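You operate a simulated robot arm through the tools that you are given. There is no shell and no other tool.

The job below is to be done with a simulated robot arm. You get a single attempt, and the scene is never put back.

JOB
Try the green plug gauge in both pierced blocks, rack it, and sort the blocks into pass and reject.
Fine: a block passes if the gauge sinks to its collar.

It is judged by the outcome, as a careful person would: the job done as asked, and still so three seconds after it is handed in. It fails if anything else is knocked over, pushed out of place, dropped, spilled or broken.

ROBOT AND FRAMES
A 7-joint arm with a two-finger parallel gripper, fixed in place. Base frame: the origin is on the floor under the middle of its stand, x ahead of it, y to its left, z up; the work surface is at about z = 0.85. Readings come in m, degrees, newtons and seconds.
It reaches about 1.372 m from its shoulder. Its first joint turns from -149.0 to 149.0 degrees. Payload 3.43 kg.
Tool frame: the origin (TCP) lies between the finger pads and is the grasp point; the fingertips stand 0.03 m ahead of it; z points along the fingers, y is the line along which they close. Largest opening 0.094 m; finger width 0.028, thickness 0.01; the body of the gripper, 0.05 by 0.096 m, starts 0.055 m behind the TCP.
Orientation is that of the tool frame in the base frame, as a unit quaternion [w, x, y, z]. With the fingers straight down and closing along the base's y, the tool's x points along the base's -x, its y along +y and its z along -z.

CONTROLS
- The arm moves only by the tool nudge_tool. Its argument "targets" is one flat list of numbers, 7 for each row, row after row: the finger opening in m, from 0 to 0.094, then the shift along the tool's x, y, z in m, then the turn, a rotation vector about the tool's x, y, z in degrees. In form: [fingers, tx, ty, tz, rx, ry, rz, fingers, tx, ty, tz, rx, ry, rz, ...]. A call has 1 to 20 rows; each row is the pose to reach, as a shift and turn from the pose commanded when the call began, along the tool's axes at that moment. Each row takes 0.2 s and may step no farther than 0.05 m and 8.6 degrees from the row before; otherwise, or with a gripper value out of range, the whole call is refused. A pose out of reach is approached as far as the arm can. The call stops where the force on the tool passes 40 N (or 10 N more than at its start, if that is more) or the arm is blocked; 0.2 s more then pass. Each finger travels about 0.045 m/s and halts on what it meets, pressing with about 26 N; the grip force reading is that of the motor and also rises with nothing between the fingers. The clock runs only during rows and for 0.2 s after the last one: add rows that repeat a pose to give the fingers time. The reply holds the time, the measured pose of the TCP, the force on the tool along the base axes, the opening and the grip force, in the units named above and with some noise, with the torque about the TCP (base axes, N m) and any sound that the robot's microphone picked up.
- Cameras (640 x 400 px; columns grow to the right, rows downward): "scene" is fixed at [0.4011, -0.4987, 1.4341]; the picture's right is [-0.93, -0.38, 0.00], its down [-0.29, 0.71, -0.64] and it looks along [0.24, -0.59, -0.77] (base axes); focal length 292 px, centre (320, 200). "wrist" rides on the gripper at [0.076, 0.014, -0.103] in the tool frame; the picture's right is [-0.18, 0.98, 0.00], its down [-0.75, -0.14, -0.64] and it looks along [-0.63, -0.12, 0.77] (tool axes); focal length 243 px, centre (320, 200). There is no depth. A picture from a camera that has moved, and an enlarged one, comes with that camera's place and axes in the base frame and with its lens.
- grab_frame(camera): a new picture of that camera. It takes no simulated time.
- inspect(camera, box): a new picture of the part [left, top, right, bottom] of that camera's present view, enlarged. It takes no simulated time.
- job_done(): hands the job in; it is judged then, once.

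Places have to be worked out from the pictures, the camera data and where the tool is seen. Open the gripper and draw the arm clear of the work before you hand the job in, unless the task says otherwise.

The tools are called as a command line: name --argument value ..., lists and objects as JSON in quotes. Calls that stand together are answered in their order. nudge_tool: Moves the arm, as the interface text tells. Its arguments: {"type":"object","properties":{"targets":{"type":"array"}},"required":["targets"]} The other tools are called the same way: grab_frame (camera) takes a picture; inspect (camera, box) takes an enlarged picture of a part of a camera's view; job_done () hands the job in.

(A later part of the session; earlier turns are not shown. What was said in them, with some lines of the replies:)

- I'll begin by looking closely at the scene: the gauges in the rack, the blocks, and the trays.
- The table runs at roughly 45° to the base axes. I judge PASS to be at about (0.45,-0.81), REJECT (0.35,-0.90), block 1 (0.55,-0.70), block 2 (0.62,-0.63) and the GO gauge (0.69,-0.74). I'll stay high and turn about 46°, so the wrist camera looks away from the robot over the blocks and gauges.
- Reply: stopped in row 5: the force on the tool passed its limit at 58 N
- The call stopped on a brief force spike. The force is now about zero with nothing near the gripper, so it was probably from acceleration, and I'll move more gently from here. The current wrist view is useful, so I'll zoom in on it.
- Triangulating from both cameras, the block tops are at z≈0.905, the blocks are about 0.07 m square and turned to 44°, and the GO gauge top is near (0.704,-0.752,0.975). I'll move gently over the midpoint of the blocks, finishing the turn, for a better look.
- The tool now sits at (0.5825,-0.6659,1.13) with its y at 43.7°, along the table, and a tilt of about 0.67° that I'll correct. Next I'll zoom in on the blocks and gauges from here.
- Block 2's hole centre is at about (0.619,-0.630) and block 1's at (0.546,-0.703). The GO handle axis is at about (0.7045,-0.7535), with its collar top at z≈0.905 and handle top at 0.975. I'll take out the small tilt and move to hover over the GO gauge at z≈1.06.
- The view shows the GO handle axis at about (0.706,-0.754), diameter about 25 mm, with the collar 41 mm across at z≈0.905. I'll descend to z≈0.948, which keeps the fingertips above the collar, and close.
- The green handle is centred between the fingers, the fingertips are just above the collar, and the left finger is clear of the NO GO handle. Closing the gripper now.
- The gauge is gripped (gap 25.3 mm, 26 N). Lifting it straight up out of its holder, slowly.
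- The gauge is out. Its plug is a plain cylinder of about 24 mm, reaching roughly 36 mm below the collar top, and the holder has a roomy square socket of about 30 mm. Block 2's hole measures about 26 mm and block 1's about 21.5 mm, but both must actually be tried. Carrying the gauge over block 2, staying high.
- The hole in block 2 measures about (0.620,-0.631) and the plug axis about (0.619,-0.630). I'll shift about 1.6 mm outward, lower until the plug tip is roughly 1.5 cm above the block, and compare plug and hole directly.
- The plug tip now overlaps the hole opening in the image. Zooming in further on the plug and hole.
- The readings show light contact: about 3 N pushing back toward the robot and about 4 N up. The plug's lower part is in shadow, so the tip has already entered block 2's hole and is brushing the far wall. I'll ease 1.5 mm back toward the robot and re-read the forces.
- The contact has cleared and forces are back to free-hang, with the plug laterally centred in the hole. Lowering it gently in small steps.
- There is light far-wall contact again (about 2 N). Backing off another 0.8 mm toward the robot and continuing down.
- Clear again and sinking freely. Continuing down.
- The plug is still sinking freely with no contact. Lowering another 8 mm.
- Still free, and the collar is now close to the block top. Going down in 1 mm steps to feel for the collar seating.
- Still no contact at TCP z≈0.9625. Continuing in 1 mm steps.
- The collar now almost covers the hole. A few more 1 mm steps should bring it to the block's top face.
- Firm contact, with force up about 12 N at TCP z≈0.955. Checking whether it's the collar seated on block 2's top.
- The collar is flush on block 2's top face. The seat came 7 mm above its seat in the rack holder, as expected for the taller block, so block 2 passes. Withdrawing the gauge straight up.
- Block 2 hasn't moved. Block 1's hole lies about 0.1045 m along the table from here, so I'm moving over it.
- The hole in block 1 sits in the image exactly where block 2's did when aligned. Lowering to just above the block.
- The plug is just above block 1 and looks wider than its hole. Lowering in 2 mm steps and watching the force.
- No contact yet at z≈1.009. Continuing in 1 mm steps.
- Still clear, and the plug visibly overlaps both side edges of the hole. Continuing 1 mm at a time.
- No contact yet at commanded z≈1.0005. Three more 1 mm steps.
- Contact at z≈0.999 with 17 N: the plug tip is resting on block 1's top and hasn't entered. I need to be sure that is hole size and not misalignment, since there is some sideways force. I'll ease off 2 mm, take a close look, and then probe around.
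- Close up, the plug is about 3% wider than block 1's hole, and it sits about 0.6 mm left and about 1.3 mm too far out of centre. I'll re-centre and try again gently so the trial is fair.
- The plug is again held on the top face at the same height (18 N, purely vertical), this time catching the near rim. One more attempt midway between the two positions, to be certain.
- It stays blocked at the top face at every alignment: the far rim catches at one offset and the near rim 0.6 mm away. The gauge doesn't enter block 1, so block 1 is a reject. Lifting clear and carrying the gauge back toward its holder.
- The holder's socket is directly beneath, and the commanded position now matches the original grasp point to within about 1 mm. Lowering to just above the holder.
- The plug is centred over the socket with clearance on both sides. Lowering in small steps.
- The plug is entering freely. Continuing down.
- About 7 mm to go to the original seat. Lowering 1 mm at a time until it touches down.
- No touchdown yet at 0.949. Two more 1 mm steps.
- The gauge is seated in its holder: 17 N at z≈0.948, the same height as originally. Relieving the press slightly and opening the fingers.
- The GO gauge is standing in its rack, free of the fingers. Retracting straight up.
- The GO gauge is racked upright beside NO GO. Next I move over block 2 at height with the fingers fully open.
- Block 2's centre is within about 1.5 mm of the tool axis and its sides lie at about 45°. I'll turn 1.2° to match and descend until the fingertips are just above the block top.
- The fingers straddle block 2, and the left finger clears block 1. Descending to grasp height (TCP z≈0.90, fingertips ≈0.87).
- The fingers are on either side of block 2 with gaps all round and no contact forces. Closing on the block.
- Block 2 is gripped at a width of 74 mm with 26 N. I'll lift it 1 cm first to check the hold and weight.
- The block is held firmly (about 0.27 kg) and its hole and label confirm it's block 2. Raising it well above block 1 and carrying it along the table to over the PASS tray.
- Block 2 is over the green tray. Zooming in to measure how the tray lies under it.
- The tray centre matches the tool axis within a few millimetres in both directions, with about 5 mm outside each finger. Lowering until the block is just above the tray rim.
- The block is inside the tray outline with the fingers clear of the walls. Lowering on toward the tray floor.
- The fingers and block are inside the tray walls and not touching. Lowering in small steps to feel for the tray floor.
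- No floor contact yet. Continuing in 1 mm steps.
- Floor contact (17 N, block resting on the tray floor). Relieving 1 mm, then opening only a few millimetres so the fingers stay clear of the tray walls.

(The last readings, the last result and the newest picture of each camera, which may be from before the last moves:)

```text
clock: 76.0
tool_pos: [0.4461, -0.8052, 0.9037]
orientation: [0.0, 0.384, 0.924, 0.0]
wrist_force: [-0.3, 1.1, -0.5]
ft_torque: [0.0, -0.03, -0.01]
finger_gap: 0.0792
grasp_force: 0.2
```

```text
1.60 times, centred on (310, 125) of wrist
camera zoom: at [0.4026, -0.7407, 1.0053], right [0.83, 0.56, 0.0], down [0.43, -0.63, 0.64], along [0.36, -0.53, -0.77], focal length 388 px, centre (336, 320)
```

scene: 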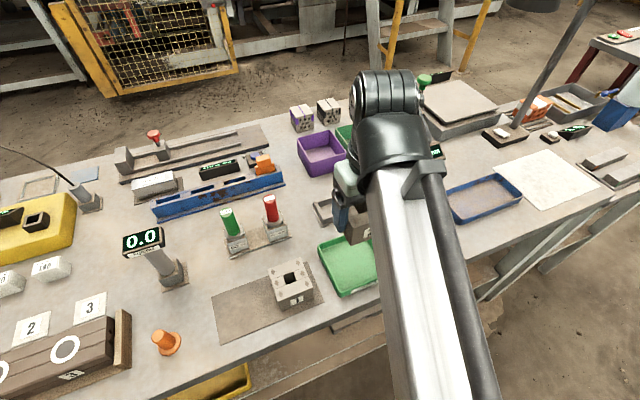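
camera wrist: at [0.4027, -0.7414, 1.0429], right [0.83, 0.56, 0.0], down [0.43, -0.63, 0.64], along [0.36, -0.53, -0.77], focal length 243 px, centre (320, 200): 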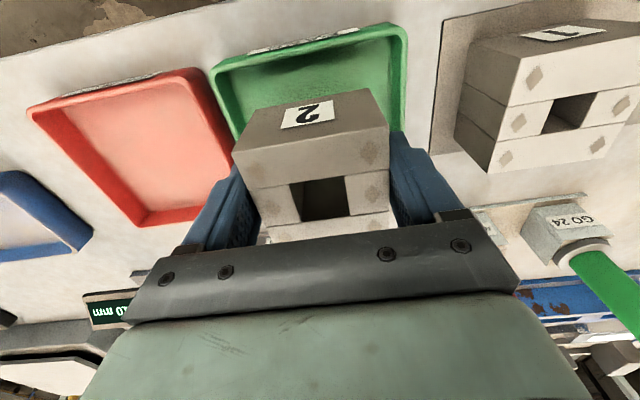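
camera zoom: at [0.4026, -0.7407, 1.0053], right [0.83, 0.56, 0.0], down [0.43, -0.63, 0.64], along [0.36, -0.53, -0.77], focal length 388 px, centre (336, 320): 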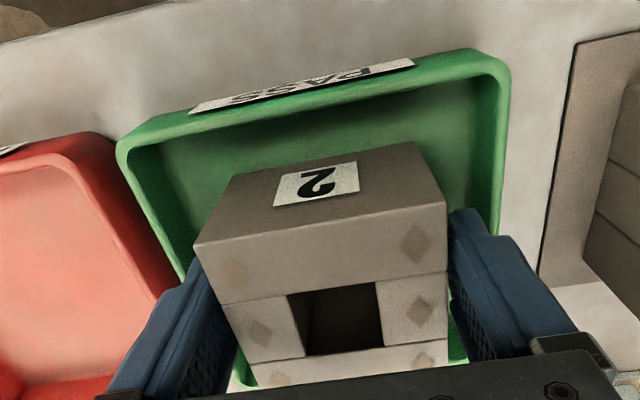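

The block is released on the tray floor, with the fingers open and touching nothing. Lifting straight up.

nudge_tool --targets '[0.079, 0, 0, -0.006, 0, 0, 0, 0.079, 0, 0, -0.014, 0, 0, 0, 0.079, 0, 0, -0.024, 0, 0, 0, 0.079, 0, 0, -0.036, 0, 0, 0, 0.08, 0, 0, -0.05, 0, 0, 0, 0.085, 0, 0, -0.065, 0, 0, 0, 0.09, 0, 0, -0.08, 0, 0, 0, 0.094, 0, 0, -0.095, 0, 0, 0, 0.094, 0, 0, -0.11, 0, 0, 0, 0.094, 0, 0, -0.125, 0, 0, 0, 0.094, 0, 0, -0.14, 0, 0, 0, 0.094, 0, 0, -0.16, 0, 0, 0, 0.094, 0, 0, -0.18, 0, 0, 0, 0.094, 0, 0, -0.196, 0, 0, 0, 0.094, 0, 0, -0.196, 0, 0, 0]'

grab_frame --camera "wrist"

grab_frame --camera "scene"

```text
clock: 79.2
tool_pos: [0.446, -0.805, 1.1005]
orientation: [0.001, 0.384, 0.923, -0.001]
wrist_force: [0.0, 0.4, 1.2]
ft_torque: [-0.02, -0.01, -0.02]
finger_gap: 0.0941
grasp_force: 0.0
```

```text
taken
camera wrist: at [0.4027, -0.7408, 1.2015], right [0.83, 0.56, 0.0], down [0.43, -0.63, 0.64], along [0.36, -0.53, -0.77], focal length 243 px, centre (320, 200)
```

wrist: 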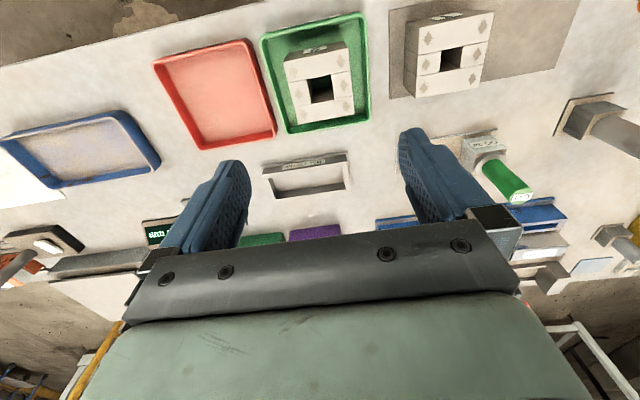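

```text
taken
```

scene: 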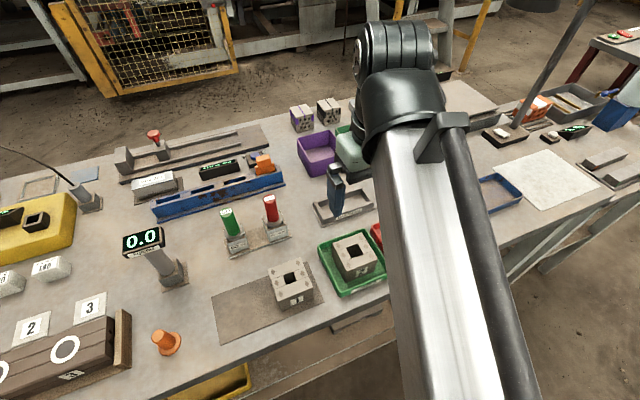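

Block 2 sits squarely in the PASS tray. Zooming in to measure the REJECT tray and block 1 from here.

inspect --camera "wrist" --box '[140, 0, 380, 160]'

inspect --camera "wrist" --box '[370, 0, 570, 130]'

```text
2.50 times, centred on (260, 80) of wrist
camera zoom: at [0.4027, -0.7408, 1.2015], right [0.83, 0.56, 0.0], down [0.43, -0.63, 0.64], along [0.36, -0.53, -0.77], focal length 606 px, centre (470, 500)
```

zoom: 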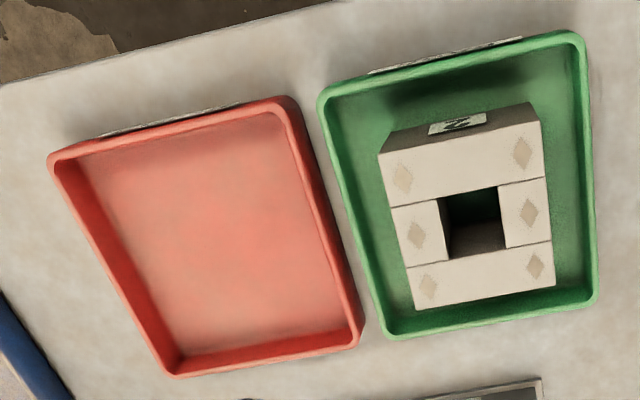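

```text
3.08 times, centred on (470, 65) of wrist
camera zoom: at [0.4027, -0.7408, 1.2015], right [0.83, 0.56, 0.0], down [0.43, -0.63, 0.64], along [0.36, -0.53, -0.77], focal length 746 px, centre (-142, 615)
```

zoom: 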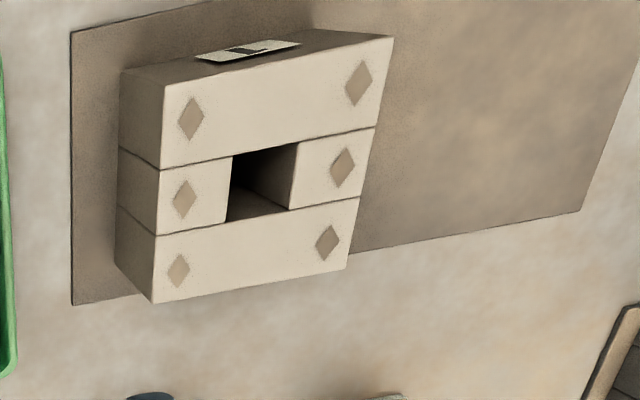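

Block 2 is centred in the PASS tray. The REJECT tray is offset from it by (-0.0933,-0.0939), and block 1 lies about (+0.0983,+0.1035) from the tool with sides at 45°. Moving over block 1 at height, fingers fully open.

nudge_tool --targets '[0.094, 0.0004, 0.0143, 0, 0, 0, 0, 0.094, 0.0007, 0.0285, 0, 0, 0, 0, 0.094, 0.0011, 0.0428, 0, 0, 0, 0, 0.094, 0.0015, 0.0571, 0, 0, 0, 0, 0.094, 0.0019, 0.0714, 0, 0, 0, 0, 0.094, 0.0022, 0.0856, 0, 0, 0, 0, 0.094, 0.0026, 0.0999, 0, 0, 0, 0, 0.094, 0.003, 0.1142, 0, 0, 0, 0, 0.094, 0.0033, 0.1284, 0, 0, 0, 0, 0.094, 0.0037, 0.1427, 0, 0, 0, 0, 0.094, 0.0037, 0.1427, 0, 0, 0, 0]'

grab_frame --camera "wrist"

inspect --camera "wrist" --box '[200, 0, 440, 170]'

```text
clock: 81.6
tool_pos: [0.5448, -0.7022, 1.0992]
orientation: [0.0, 0.383, 0.924, 0.0]
wrist_force: [0.2, 0.7, 0.7]
ft_torque: [-0.03, -0.03, 0.01]
finger_gap: 0.0939
grasp_force: 0.1
```

```text
taken
camera wrist: at [0.5013, -0.6375, 1.201], right [0.83, 0.56, 0.0], down [0.43, -0.63, 0.64], along [0.36, -0.53, -0.77], focal length 243 px, centre (320, 200)
```

wrist: 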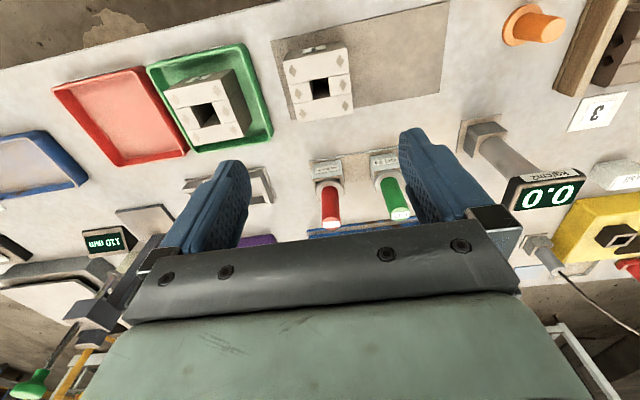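

```text
2.35 times, centred on (320, 85) of wrist
camera zoom: at [0.5013, -0.6375, 1.201], right [0.83, 0.56, 0.0], down [0.43, -0.63, 0.64], along [0.36, -0.53, -0.77], focal length 571 px, centre (320, 471)
```

zoom: 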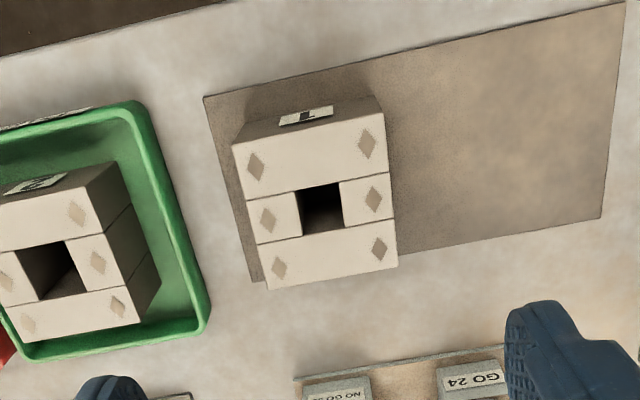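

Block 1 sits in the image exactly where block 2 sat under the tool axis. Descending to just above its top.

nudge_tool --targets '[0.094, 0, 0, 0.02, 0, 0, 0, 0.094, 0, 0, 0.04, 0, 0, 0, 0.094, 0, 0, 0.06, 0, 0, 0, 0.094, 0, 0, 0.08, 0, 0, 0, 0.094, 0, 0, 0.1, 0, 0, 0, 0.094, 0, 0, 0.12, 0, 0, 0, 0.094, 0, 0, 0.138, 0, 0, 0, 0.094, 0, 0, 0.15, 0, 0, 0, 0.094, 0, 0, 0.15, 0, 0, 0]'

grab_frame --camera "wrist"

inspect --camera "scene" --box '[240, 200, 400, 320]'

```text
clock: 83.6
tool_pos: [0.5464, -0.7037, 0.9504]
orientation: [0.0, 0.384, 0.923, -0.001]
wrist_force: [1.1, -0.3, 0.3]
ft_torque: [0.03, -0.03, -0.01]
finger_gap: 0.094
grasp_force: 0.1
```

```text
taken
camera wrist: at [0.5021, -0.6381, 1.0515], right [0.83, 0.56, 0.0], down [0.43, -0.63, 0.64], along [0.36, -0.53, -0.77], focal length 243 px, centre (320, 200)
```

wrist: 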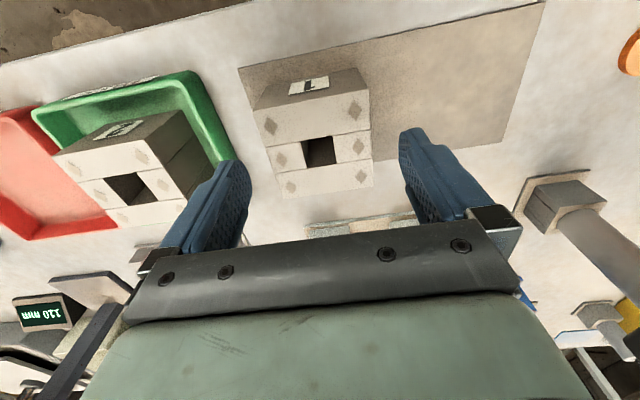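

```text
3.33 times, centred on (320, 260) of scene
camera zoom: at [0.4011, -0.4987, 1.4341], right [-0.93, -0.38, 0.0], down [-0.29, 0.71, -0.64], along [0.24, -0.59, -0.77], focal length 973 px, centre (320, 0)
```

zoom: 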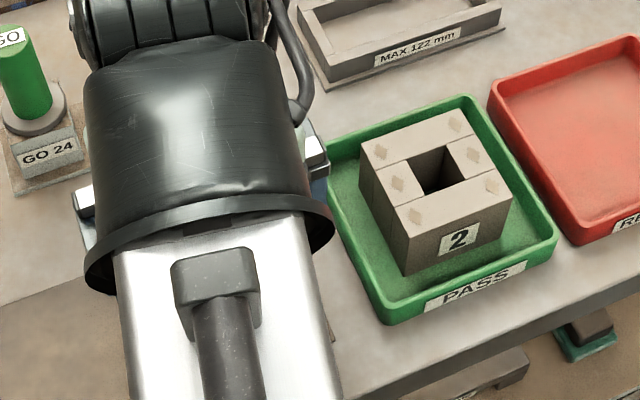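

Both fingers straddle block 1 and are well clear of the PASS tray. Descending to grasp height.

nudge_tool --targets '[0.094, 0, 0, 0.008, 0, 0, 0, 0.094, 0, 0, 0.016, 0, 0, 0, 0.094, 0, 0, 0.024, 0, 0, 0, 0.094, 0, 0, 0.032, 0, 0, 0, 0.094, 0, 0, 0.04, 0, 0, 0, 0.094, 0, 0, 0.048, 0, 0, 0, 0.094, 0, 0, 0.048, 0, 0, 0]'

grab_frame --camera "wrist"

```text
clock: 85.2
tool_pos: [0.5454, -0.703, 0.9017]
orientation: [-0.001, 0.383, 0.924, 0.0]
wrist_force: [1.4, -0.5, 0.1]
ft_torque: [0.0, 0.04, -0.02]
finger_gap: 0.0939
grasp_force: 0.1
```

```text
taken
camera wrist: at [0.501, -0.6385, 1.0035], right [0.83, 0.56, 0.0], down [0.43, -0.63, 0.64], along [0.36, -0.53, -0.77], focal length 243 px, centre (320, 200)
```

wrist: 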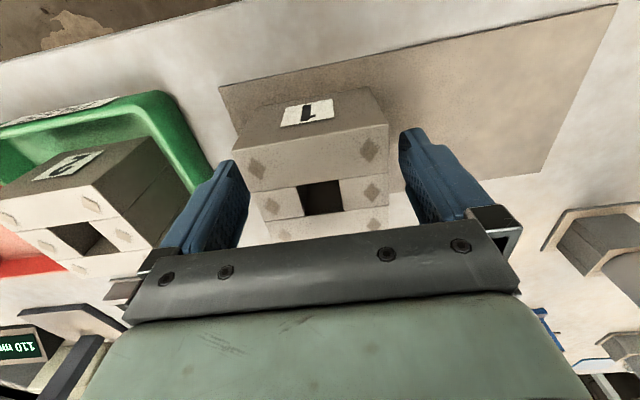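

Block 1 is well centred between the fingers with no contact. Closing on it.

nudge_tool --targets '[0.085, 0, 0, 0, 0, 0, 0, 0.078, 0, 0, 0, 0, 0, 0, 0.072, 0, 0, 0, 0, 0, 0, 0.06, 0, 0, 0, 0, 0, 0, 0.05, 0, 0, 0, 0, 0, 0, 0.05, 0, 0, 0, 0, 0, 0, 0.05, 0, 0, 0, 0, 0, 0]'

```text
clock: 86.8
tool_pos: [0.5441, -0.7012, 0.9022]
orientation: [-0.001, 0.383, 0.924, 0.0]
wrist_force: [-0.5, -1.3, 0.0]
ft_torque: [-0.03, 0.05, 0.04]
finger_gap: 0.0743
grasp_force: 26.3
```

Gripped at 74 mm. Lifting block 1 straight up to carrying height.

nudge_tool --targets '[0.05, 0, 0, -0.003, 0, 0, 0, 0.05, 0, 0, -0.008, 0, 0, 0, 0.05, 0, 0, -0.015, 0, 0, 0, 0.05, 0, 0, -0.03, 0, 0, 0, 0.05, 0, 0, -0.047, 0, 0, 0, 0.05, 0, 0, -0.065, 0, 0, 0, 0.05, 0, 0, -0.083, 0, 0, 0, 0.05, 0, 0, -0.1, 0, 0, 0, 0.05, 0, 0, -0.117, 0, 0, 0, 0.05, 0, 0, -0.134, 0, 0, 0, 0.05, 0, 0, -0.15, 0, 0, 0, 0.05, 0, 0, -0.15, 0, 0, 0]'

grab_frame --camera "wrist"

```text
clock: 89.4
tool_pos: [0.5447, -0.7024, 1.0532]
orientation: [0.0, 0.384, 0.923, -0.001]
wrist_force: [0.1, -0.4, -3.2]
ft_torque: [0.0, 0.03, -0.02]
finger_gap: 0.0741
grasp_force: 26.2
```

```text
taken
camera wrist: at [0.5011, -0.6383, 1.1537], right [0.83, 0.56, 0.0], down [0.43, -0.63, 0.64], along [0.36, -0.53, -0.77], focal length 243 px, centre (320, 200)
```

wrist: 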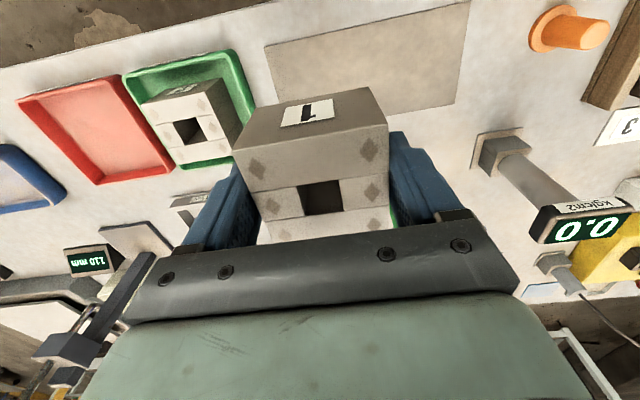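

Block 1 is held securely. Carrying it along the table, high above block 2, to over the REJECT tray.

nudge_tool --targets '[0.05, -0.0003, -0.018, 0, 0, 0, 0, 0.05, -0.0005, -0.036, 0, 0, 0, 0, 0.05, -0.0008, -0.054, 0, 0, 0, 0, 0.05, -0.0011, -0.072, 0, 0, 0, 0, 0.05, -0.0013, -0.09, 0, 0, 0, 0, 0.05, -0.0016, -0.108, 0, 0, 0, 0, 0.05, -0.0019, -0.126, 0, 0, 0, 0, 0.05, -0.0021, -0.144, 0, 0, 0, 0, 0.05, -0.0024, -0.162, 0, 0, 0, 0, 0.05, -0.0027, -0.18, 0, 0, 0, 0, 0.05, -0.003, -0.198, 0, 0, 0, 0, 0.05, -0.0032, -0.216, 0, 0, 0, 0, 0.05, -0.0035, -0.234, 0, 0, 0, 0, 0.05, -0.0038, -0.252, 0, 0, 0, 0, 0.05, -0.004, -0.265, 0, 0, 0, 0, 0.05, -0.0041, -0.2751, 0, 0, 0, 0, 0.05, -0.0041, -0.2751, 0, 0, 0, 0]'

grab_frame --camera "wrist"

inspect --camera "wrist" --box '[230, 0, 410, 120]'

grab_frame --camera "scene"

```text
clock: 93.0
tool_pos: [0.3528, -0.8987, 1.0542]
orientation: [-0.001, 0.384, 0.923, 0.0]
wrist_force: [-0.1, -0.3, -3.2]
ft_torque: [0.02, -0.01, -0.02]
finger_gap: 0.0744
grasp_force: 26.3
```

```text
taken
camera wrist: at [0.3087, -0.8352, 1.1546], right [0.83, 0.56, 0.0], down [0.43, -0.63, 0.64], along [0.36, -0.53, -0.77], focal length 243 px, centre (320, 200)
```

wrist: 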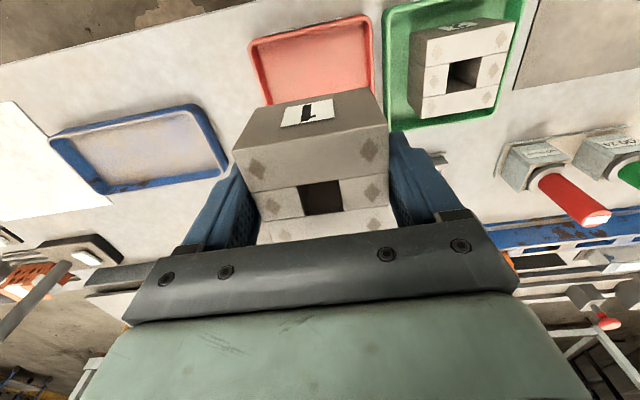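

```text
3.33 times, centred on (320, 60) of wrist
camera zoom: at [0.3087, -0.8352, 1.1546], right [0.83, 0.56, 0.0], down [0.43, -0.63, 0.64], along [0.36, -0.53, -0.77], focal length 809 px, centre (320, 667)
```

zoom: 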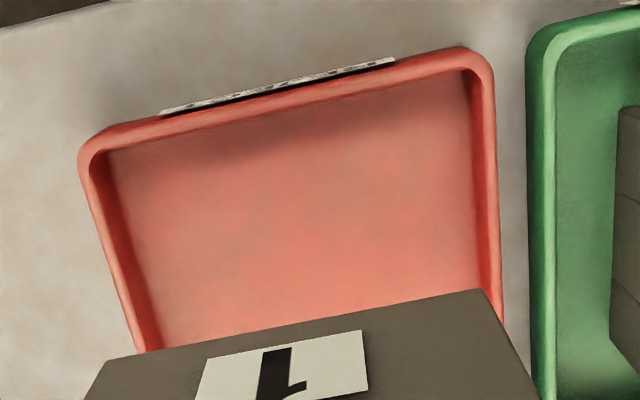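

```text
taken
```

scene: 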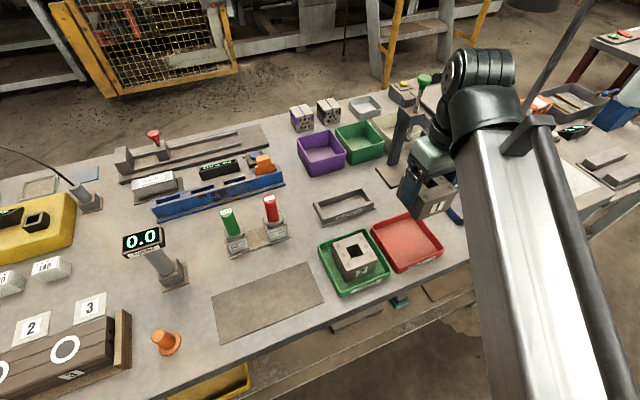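

The view matches the PASS approach within 1 to 1.5 mm, with the tray slightly left and outward. I'll apply that small correction and lower to just above the rim.

nudge_tool --targets '[0.05, -0.001, -0.0012, 0.015, 0, 0, 0, 0.05, -0.001, -0.0012, 0.03, 0, 0, 0, 0.05, -0.001, -0.0012, 0.045, 0, 0, 0, 0.05, -0.001, -0.0012, 0.06, 0, 0, 0, 0.05, -0.001, -0.0012, 0.075, 0, 0, 0, 0.05, -0.001, -0.0012, 0.09, 0, 0, 0, 0.05, -0.001, -0.0012, 0.1, 0, 0, 0, 0.05, -0.001, -0.0012, 0.11, 0, 0, 0, 0.05, -0.001, -0.0012, 0.11, 0, 0, 0]'

inspect --camera "wrist" --box '[170, 0, 450, 250]'

inspect --camera "scene" --box '[350, 130, 500, 290]'

```text
clock: 95.0
tool_pos: [0.3528, -0.8998, 0.9416]
orientation: [0.0, 0.383, 0.924, -0.001]
wrist_force: [-0.6, 0.7, -4.1]
ft_torque: [0.01, 0.02, -0.02]
finger_gap: 0.0743
grasp_force: 25.9
```

```text
1.60 times, centred on (310, 125) of wrist
camera zoom: at [0.3092, -0.8357, 1.0429], right [0.83, 0.56, 0.0], down [0.43, -0.63, 0.64], along [0.36, -0.53, -0.77], focal length 388 px, centre (336, 320)
```

zoom: 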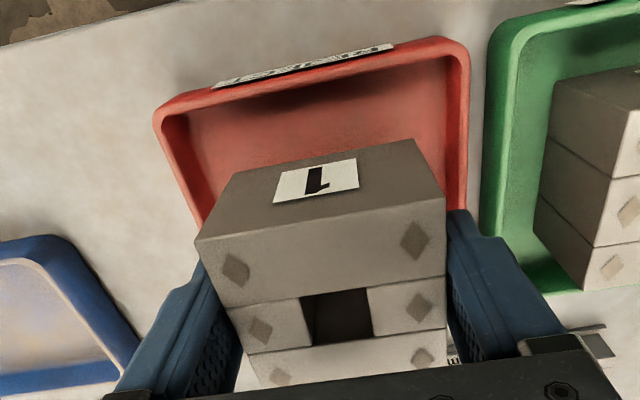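

```text
2.50 times, centred on (425, 210) of scene
camera zoom: at [0.4011, -0.4987, 1.4341], right [-0.93, -0.38, 0.0], down [-0.29, 0.71, -0.64], along [0.24, -0.59, -0.77], focal length 730 px, centre (58, 175)
```

zoom: 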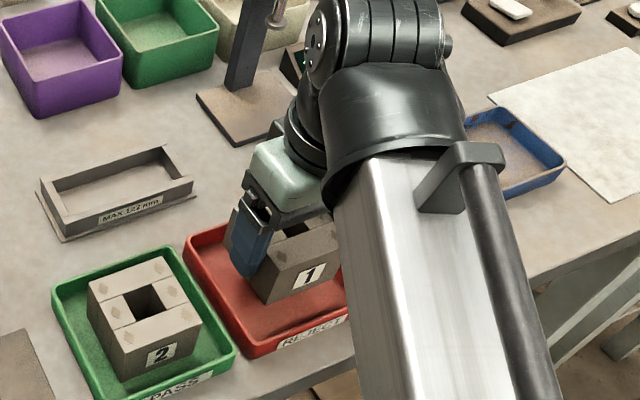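

Block 1 is inside the red tray's outline with the fingers clear of its walls. Lowering further.

nudge_tool --targets '[0.05, 0, 0, 0.006, 0, 0, 0, 0.05, 0, 0, 0.012, 0, 0, 0, 0.05, 0, 0, 0.018, 0, 0, 0, 0.05, 0, 0, 0.024, 0, 0, 0, 0.05, 0, 0, 0.029, 0, 0, 0, 0.05, 0, 0, 0.029, 0, 0, 0]'

inspect --camera "wrist" --box '[170, 0, 450, 250]'

```text
clock: 96.4
tool_pos: [0.3538, -0.9012, 0.9118]
orientation: [0.0, 0.383, 0.924, -0.002]
wrist_force: [0.0, -0.5, -2.8]
ft_torque: [-0.01, 0.01, 0.04]
finger_gap: 0.0744
grasp_force: 26.3
```

```text
1.60 times, centred on (310, 125) of wrist
camera zoom: at [0.3098, -0.8373, 1.0138], right [0.83, 0.56, 0.0], down [0.43, -0.63, 0.64], along [0.36, -0.53, -0.77], focal length 388 px, centre (336, 320)
```

zoom: 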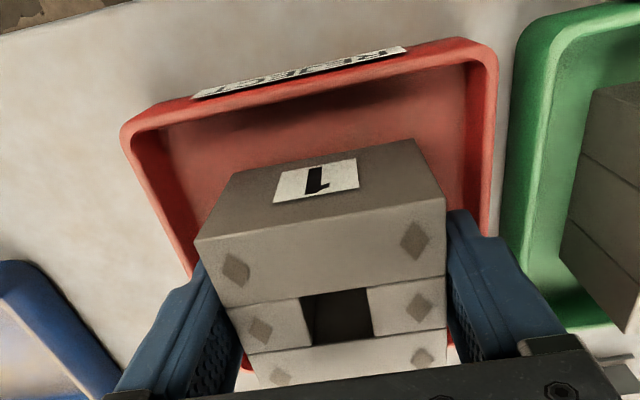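

The layout matches the PASS placement. Lowering in small steps to the tray floor.

nudge_tool --targets '[0.05, 0, 0, 0.0015, 0, 0, 0, 0.05, 0, 0, 0.003, 0, 0, 0, 0.05, 0, 0, 0.0045, 0, 0, 0, 0.05, 0, 0, 0.006, 0, 0, 0, 0.05, 0, 0, 0.007, 0, 0, 0, 0.05, 0, 0, 0.008, 0, 0, 0, 0.05, 0, 0, 0.009, 0, 0, 0, 0.05, 0, 0, 0.009, 0, 0, 0]'

```text
clock: 98.2
tool_pos: [0.3532, -0.9003, 0.9048]
orientation: [0.002, 0.384, 0.923, -0.001]
wrist_force: [0.7, 0.1, 5.8]
ft_torque: [0.24, -0.05, 0.01]
finger_gap: 0.0741
grasp_force: 26.1
```

The block has touched the REJECT tray floor. Relieving slightly and opening a few millimetres to release.

nudge_tool --targets '[0.05, 0, 0, -0.0004, 0, 0, 0, 0.075, 0, 0, -0.0004, 0, 0, 0, 0.077, 0, 0, -0.0004, 0, 0, 0, 0.079, 0, 0, -0.0004, 0, 0, 0, 0.079, 0, 0, -0.0004, 0, 0, 0]'

inspect --camera "wrist" --box '[170, 0, 450, 250]'

```text
clock: 99.4
tool_pos: [0.3522, -0.9012, 0.9045]
orientation: [-0.001, 0.383, 0.924, 0.0]
wrist_force: [-0.2, 0.0, -0.3]
ft_torque: [-0.01, -0.03, 0.0]
finger_gap: 0.079
grasp_force: 0.1
```

```text
1.60 times, centred on (310, 125) of wrist
camera zoom: at [0.3091, -0.8372, 1.0065], right [0.83, 0.56, 0.0], down [0.43, -0.63, 0.64], along [0.36, -0.53, -0.77], focal length 388 px, centre (336, 320)
```

zoom: 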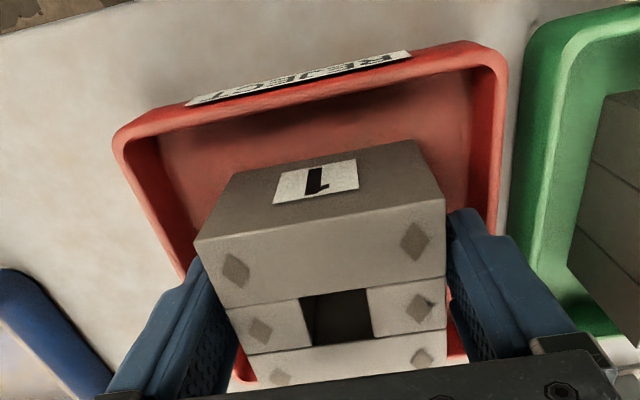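

Block 1 is released flat in the REJECT tray with no forces on the fingers. Lifting straight up and clear.

nudge_tool --targets '[0.079, 0, 0, -0.006, 0, 0, 0, 0.079, 0, 0, -0.014, 0, 0, 0, 0.079, 0, 0, -0.024, 0, 0, 0, 0.079, 0, 0, -0.036, 0, 0, 0, 0.08, 0, 0, -0.05, 0, 0, 0, 0.085, 0, 0, -0.065, 0, 0, 0, 0.09, 0, 0, -0.08, 0, 0, 0, 0.094, 0, 0, -0.095, 0, 0, 0, 0.094, 0, 0, -0.11, 0, 0, 0, 0.094, 0, 0, -0.125, 0, 0, 0, 0.094, 0, 0, -0.14, 0, 0, 0, 0.094, 0, 0, -0.16, 0, 0, 0, 0.094, 0, 0, -0.18, 0, 0, 0, 0.094, 0, 0, -0.2, 0, 0, 0, 0.094, 0, 0, -0.22, 0, 0, 0, 0.094, 0, 0, -0.24, 0, 0, 0, 0.094, 0, 0, -0.26, 0, 0, 0, 0.094, 0, 0, -0.26, 0, 0, 0]'

grab_frame --camera "wrist"

grab_frame --camera "scene"

```text
clock: 103.2
tool_pos: [0.3526, -0.8997, 1.1662]
orientation: [-0.001, 0.383, 0.924, -0.001]
wrist_force: [0.3, 0.5, 0.0]
ft_torque: [0.01, 0.0, 0.03]
finger_gap: 0.094
grasp_force: 0.1
```

```text
taken
camera wrist: at [0.309, -0.8357, 1.2668], right [0.83, 0.56, 0.0], down [0.43, -0.63, 0.64], along [0.36, -0.53, -0.77], focal length 243 px, centre (320, 200)
```

wrist: 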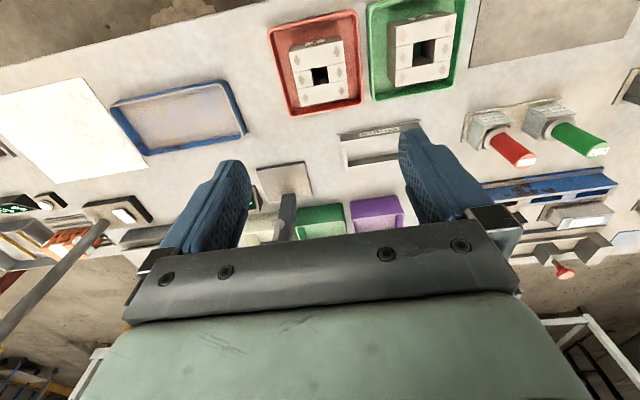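

```text
taken
```

scene: 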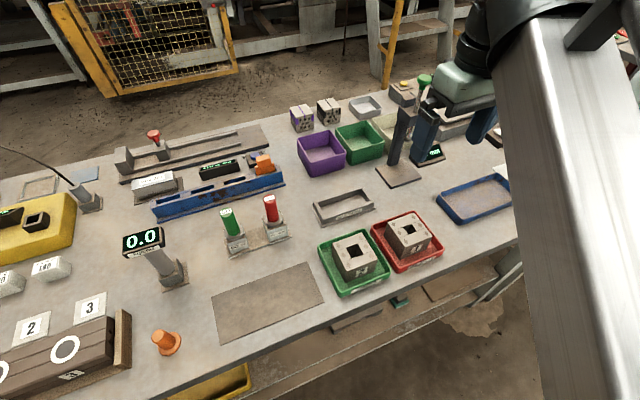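

Both blocks appear to be in their trays and the gauge in its rack. A last close look before handing in.

inspect --camera "scene" --box '[200, 180, 460, 310]'

inspect --camera "wrist" --box '[250, 0, 630, 190]'

```text
2.46 times, centred on (330, 245) of scene
camera zoom: at [0.4011, -0.4987, 1.4341], right [-0.93, -0.38, 0.0], down [-0.29, 0.71, -0.64], along [0.24, -0.59, -0.77], focal length 718 px, centre (295, 89)
```

zoom: 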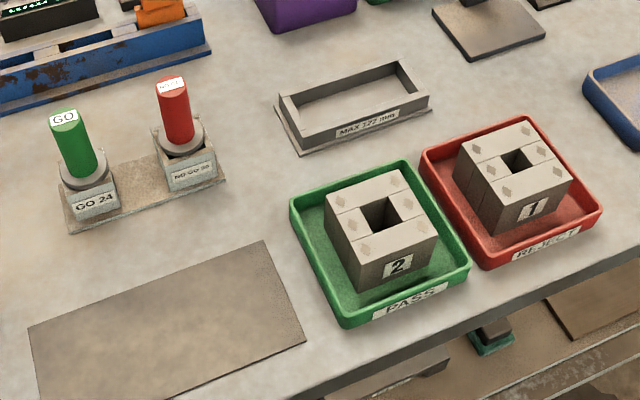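

```text
1.68 times, centred on (440, 95) of wrist
camera zoom: at [0.309, -0.8357, 1.2668], right [0.83, 0.56, 0.0], down [0.43, -0.63, 0.64], along [0.36, -0.53, -0.77], focal length 409 px, centre (118, 377)
```

zoom: 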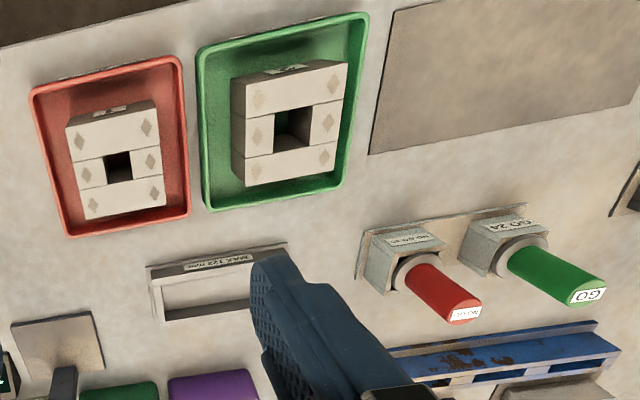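

Block 2, where the gauge sank to its collar, is flat in PASS. Block 1, which the gauge would not enter, is flat in REJECT. The green gauge stands in its rack, nothing else has moved, and the gripper is open and well clear, so I'm handing in the job.

job_done

```text
The job is handed in.
```

I tried the green GO gauge in both blocks, put it back in its rack, and sorted the blocks.

| Block | Trial result | Tray |
|---|---|---|
| 2 | The gauge sank freely until its collar met the top face | PASS |
| 1 | The gauge would not enter; it stopped at the top face in all three alignments I tried | REJECT |

- **Measured sizes:** from the pictures, block 2's hole is about 28 mm and block 1's about 23 mm, against the 24 mm plug, which agrees with the trials.
- **Force stop:** an early move at height stopped on a brief force spike of 58 N. Nothing was near the gripper, and I moved more slowly after that.
- **Final state:** in the last pictures both blocks sat flat in their trays and the gauge stood upright in its holder. Nothing else appeared to have moved, and the gripper was open and clear.
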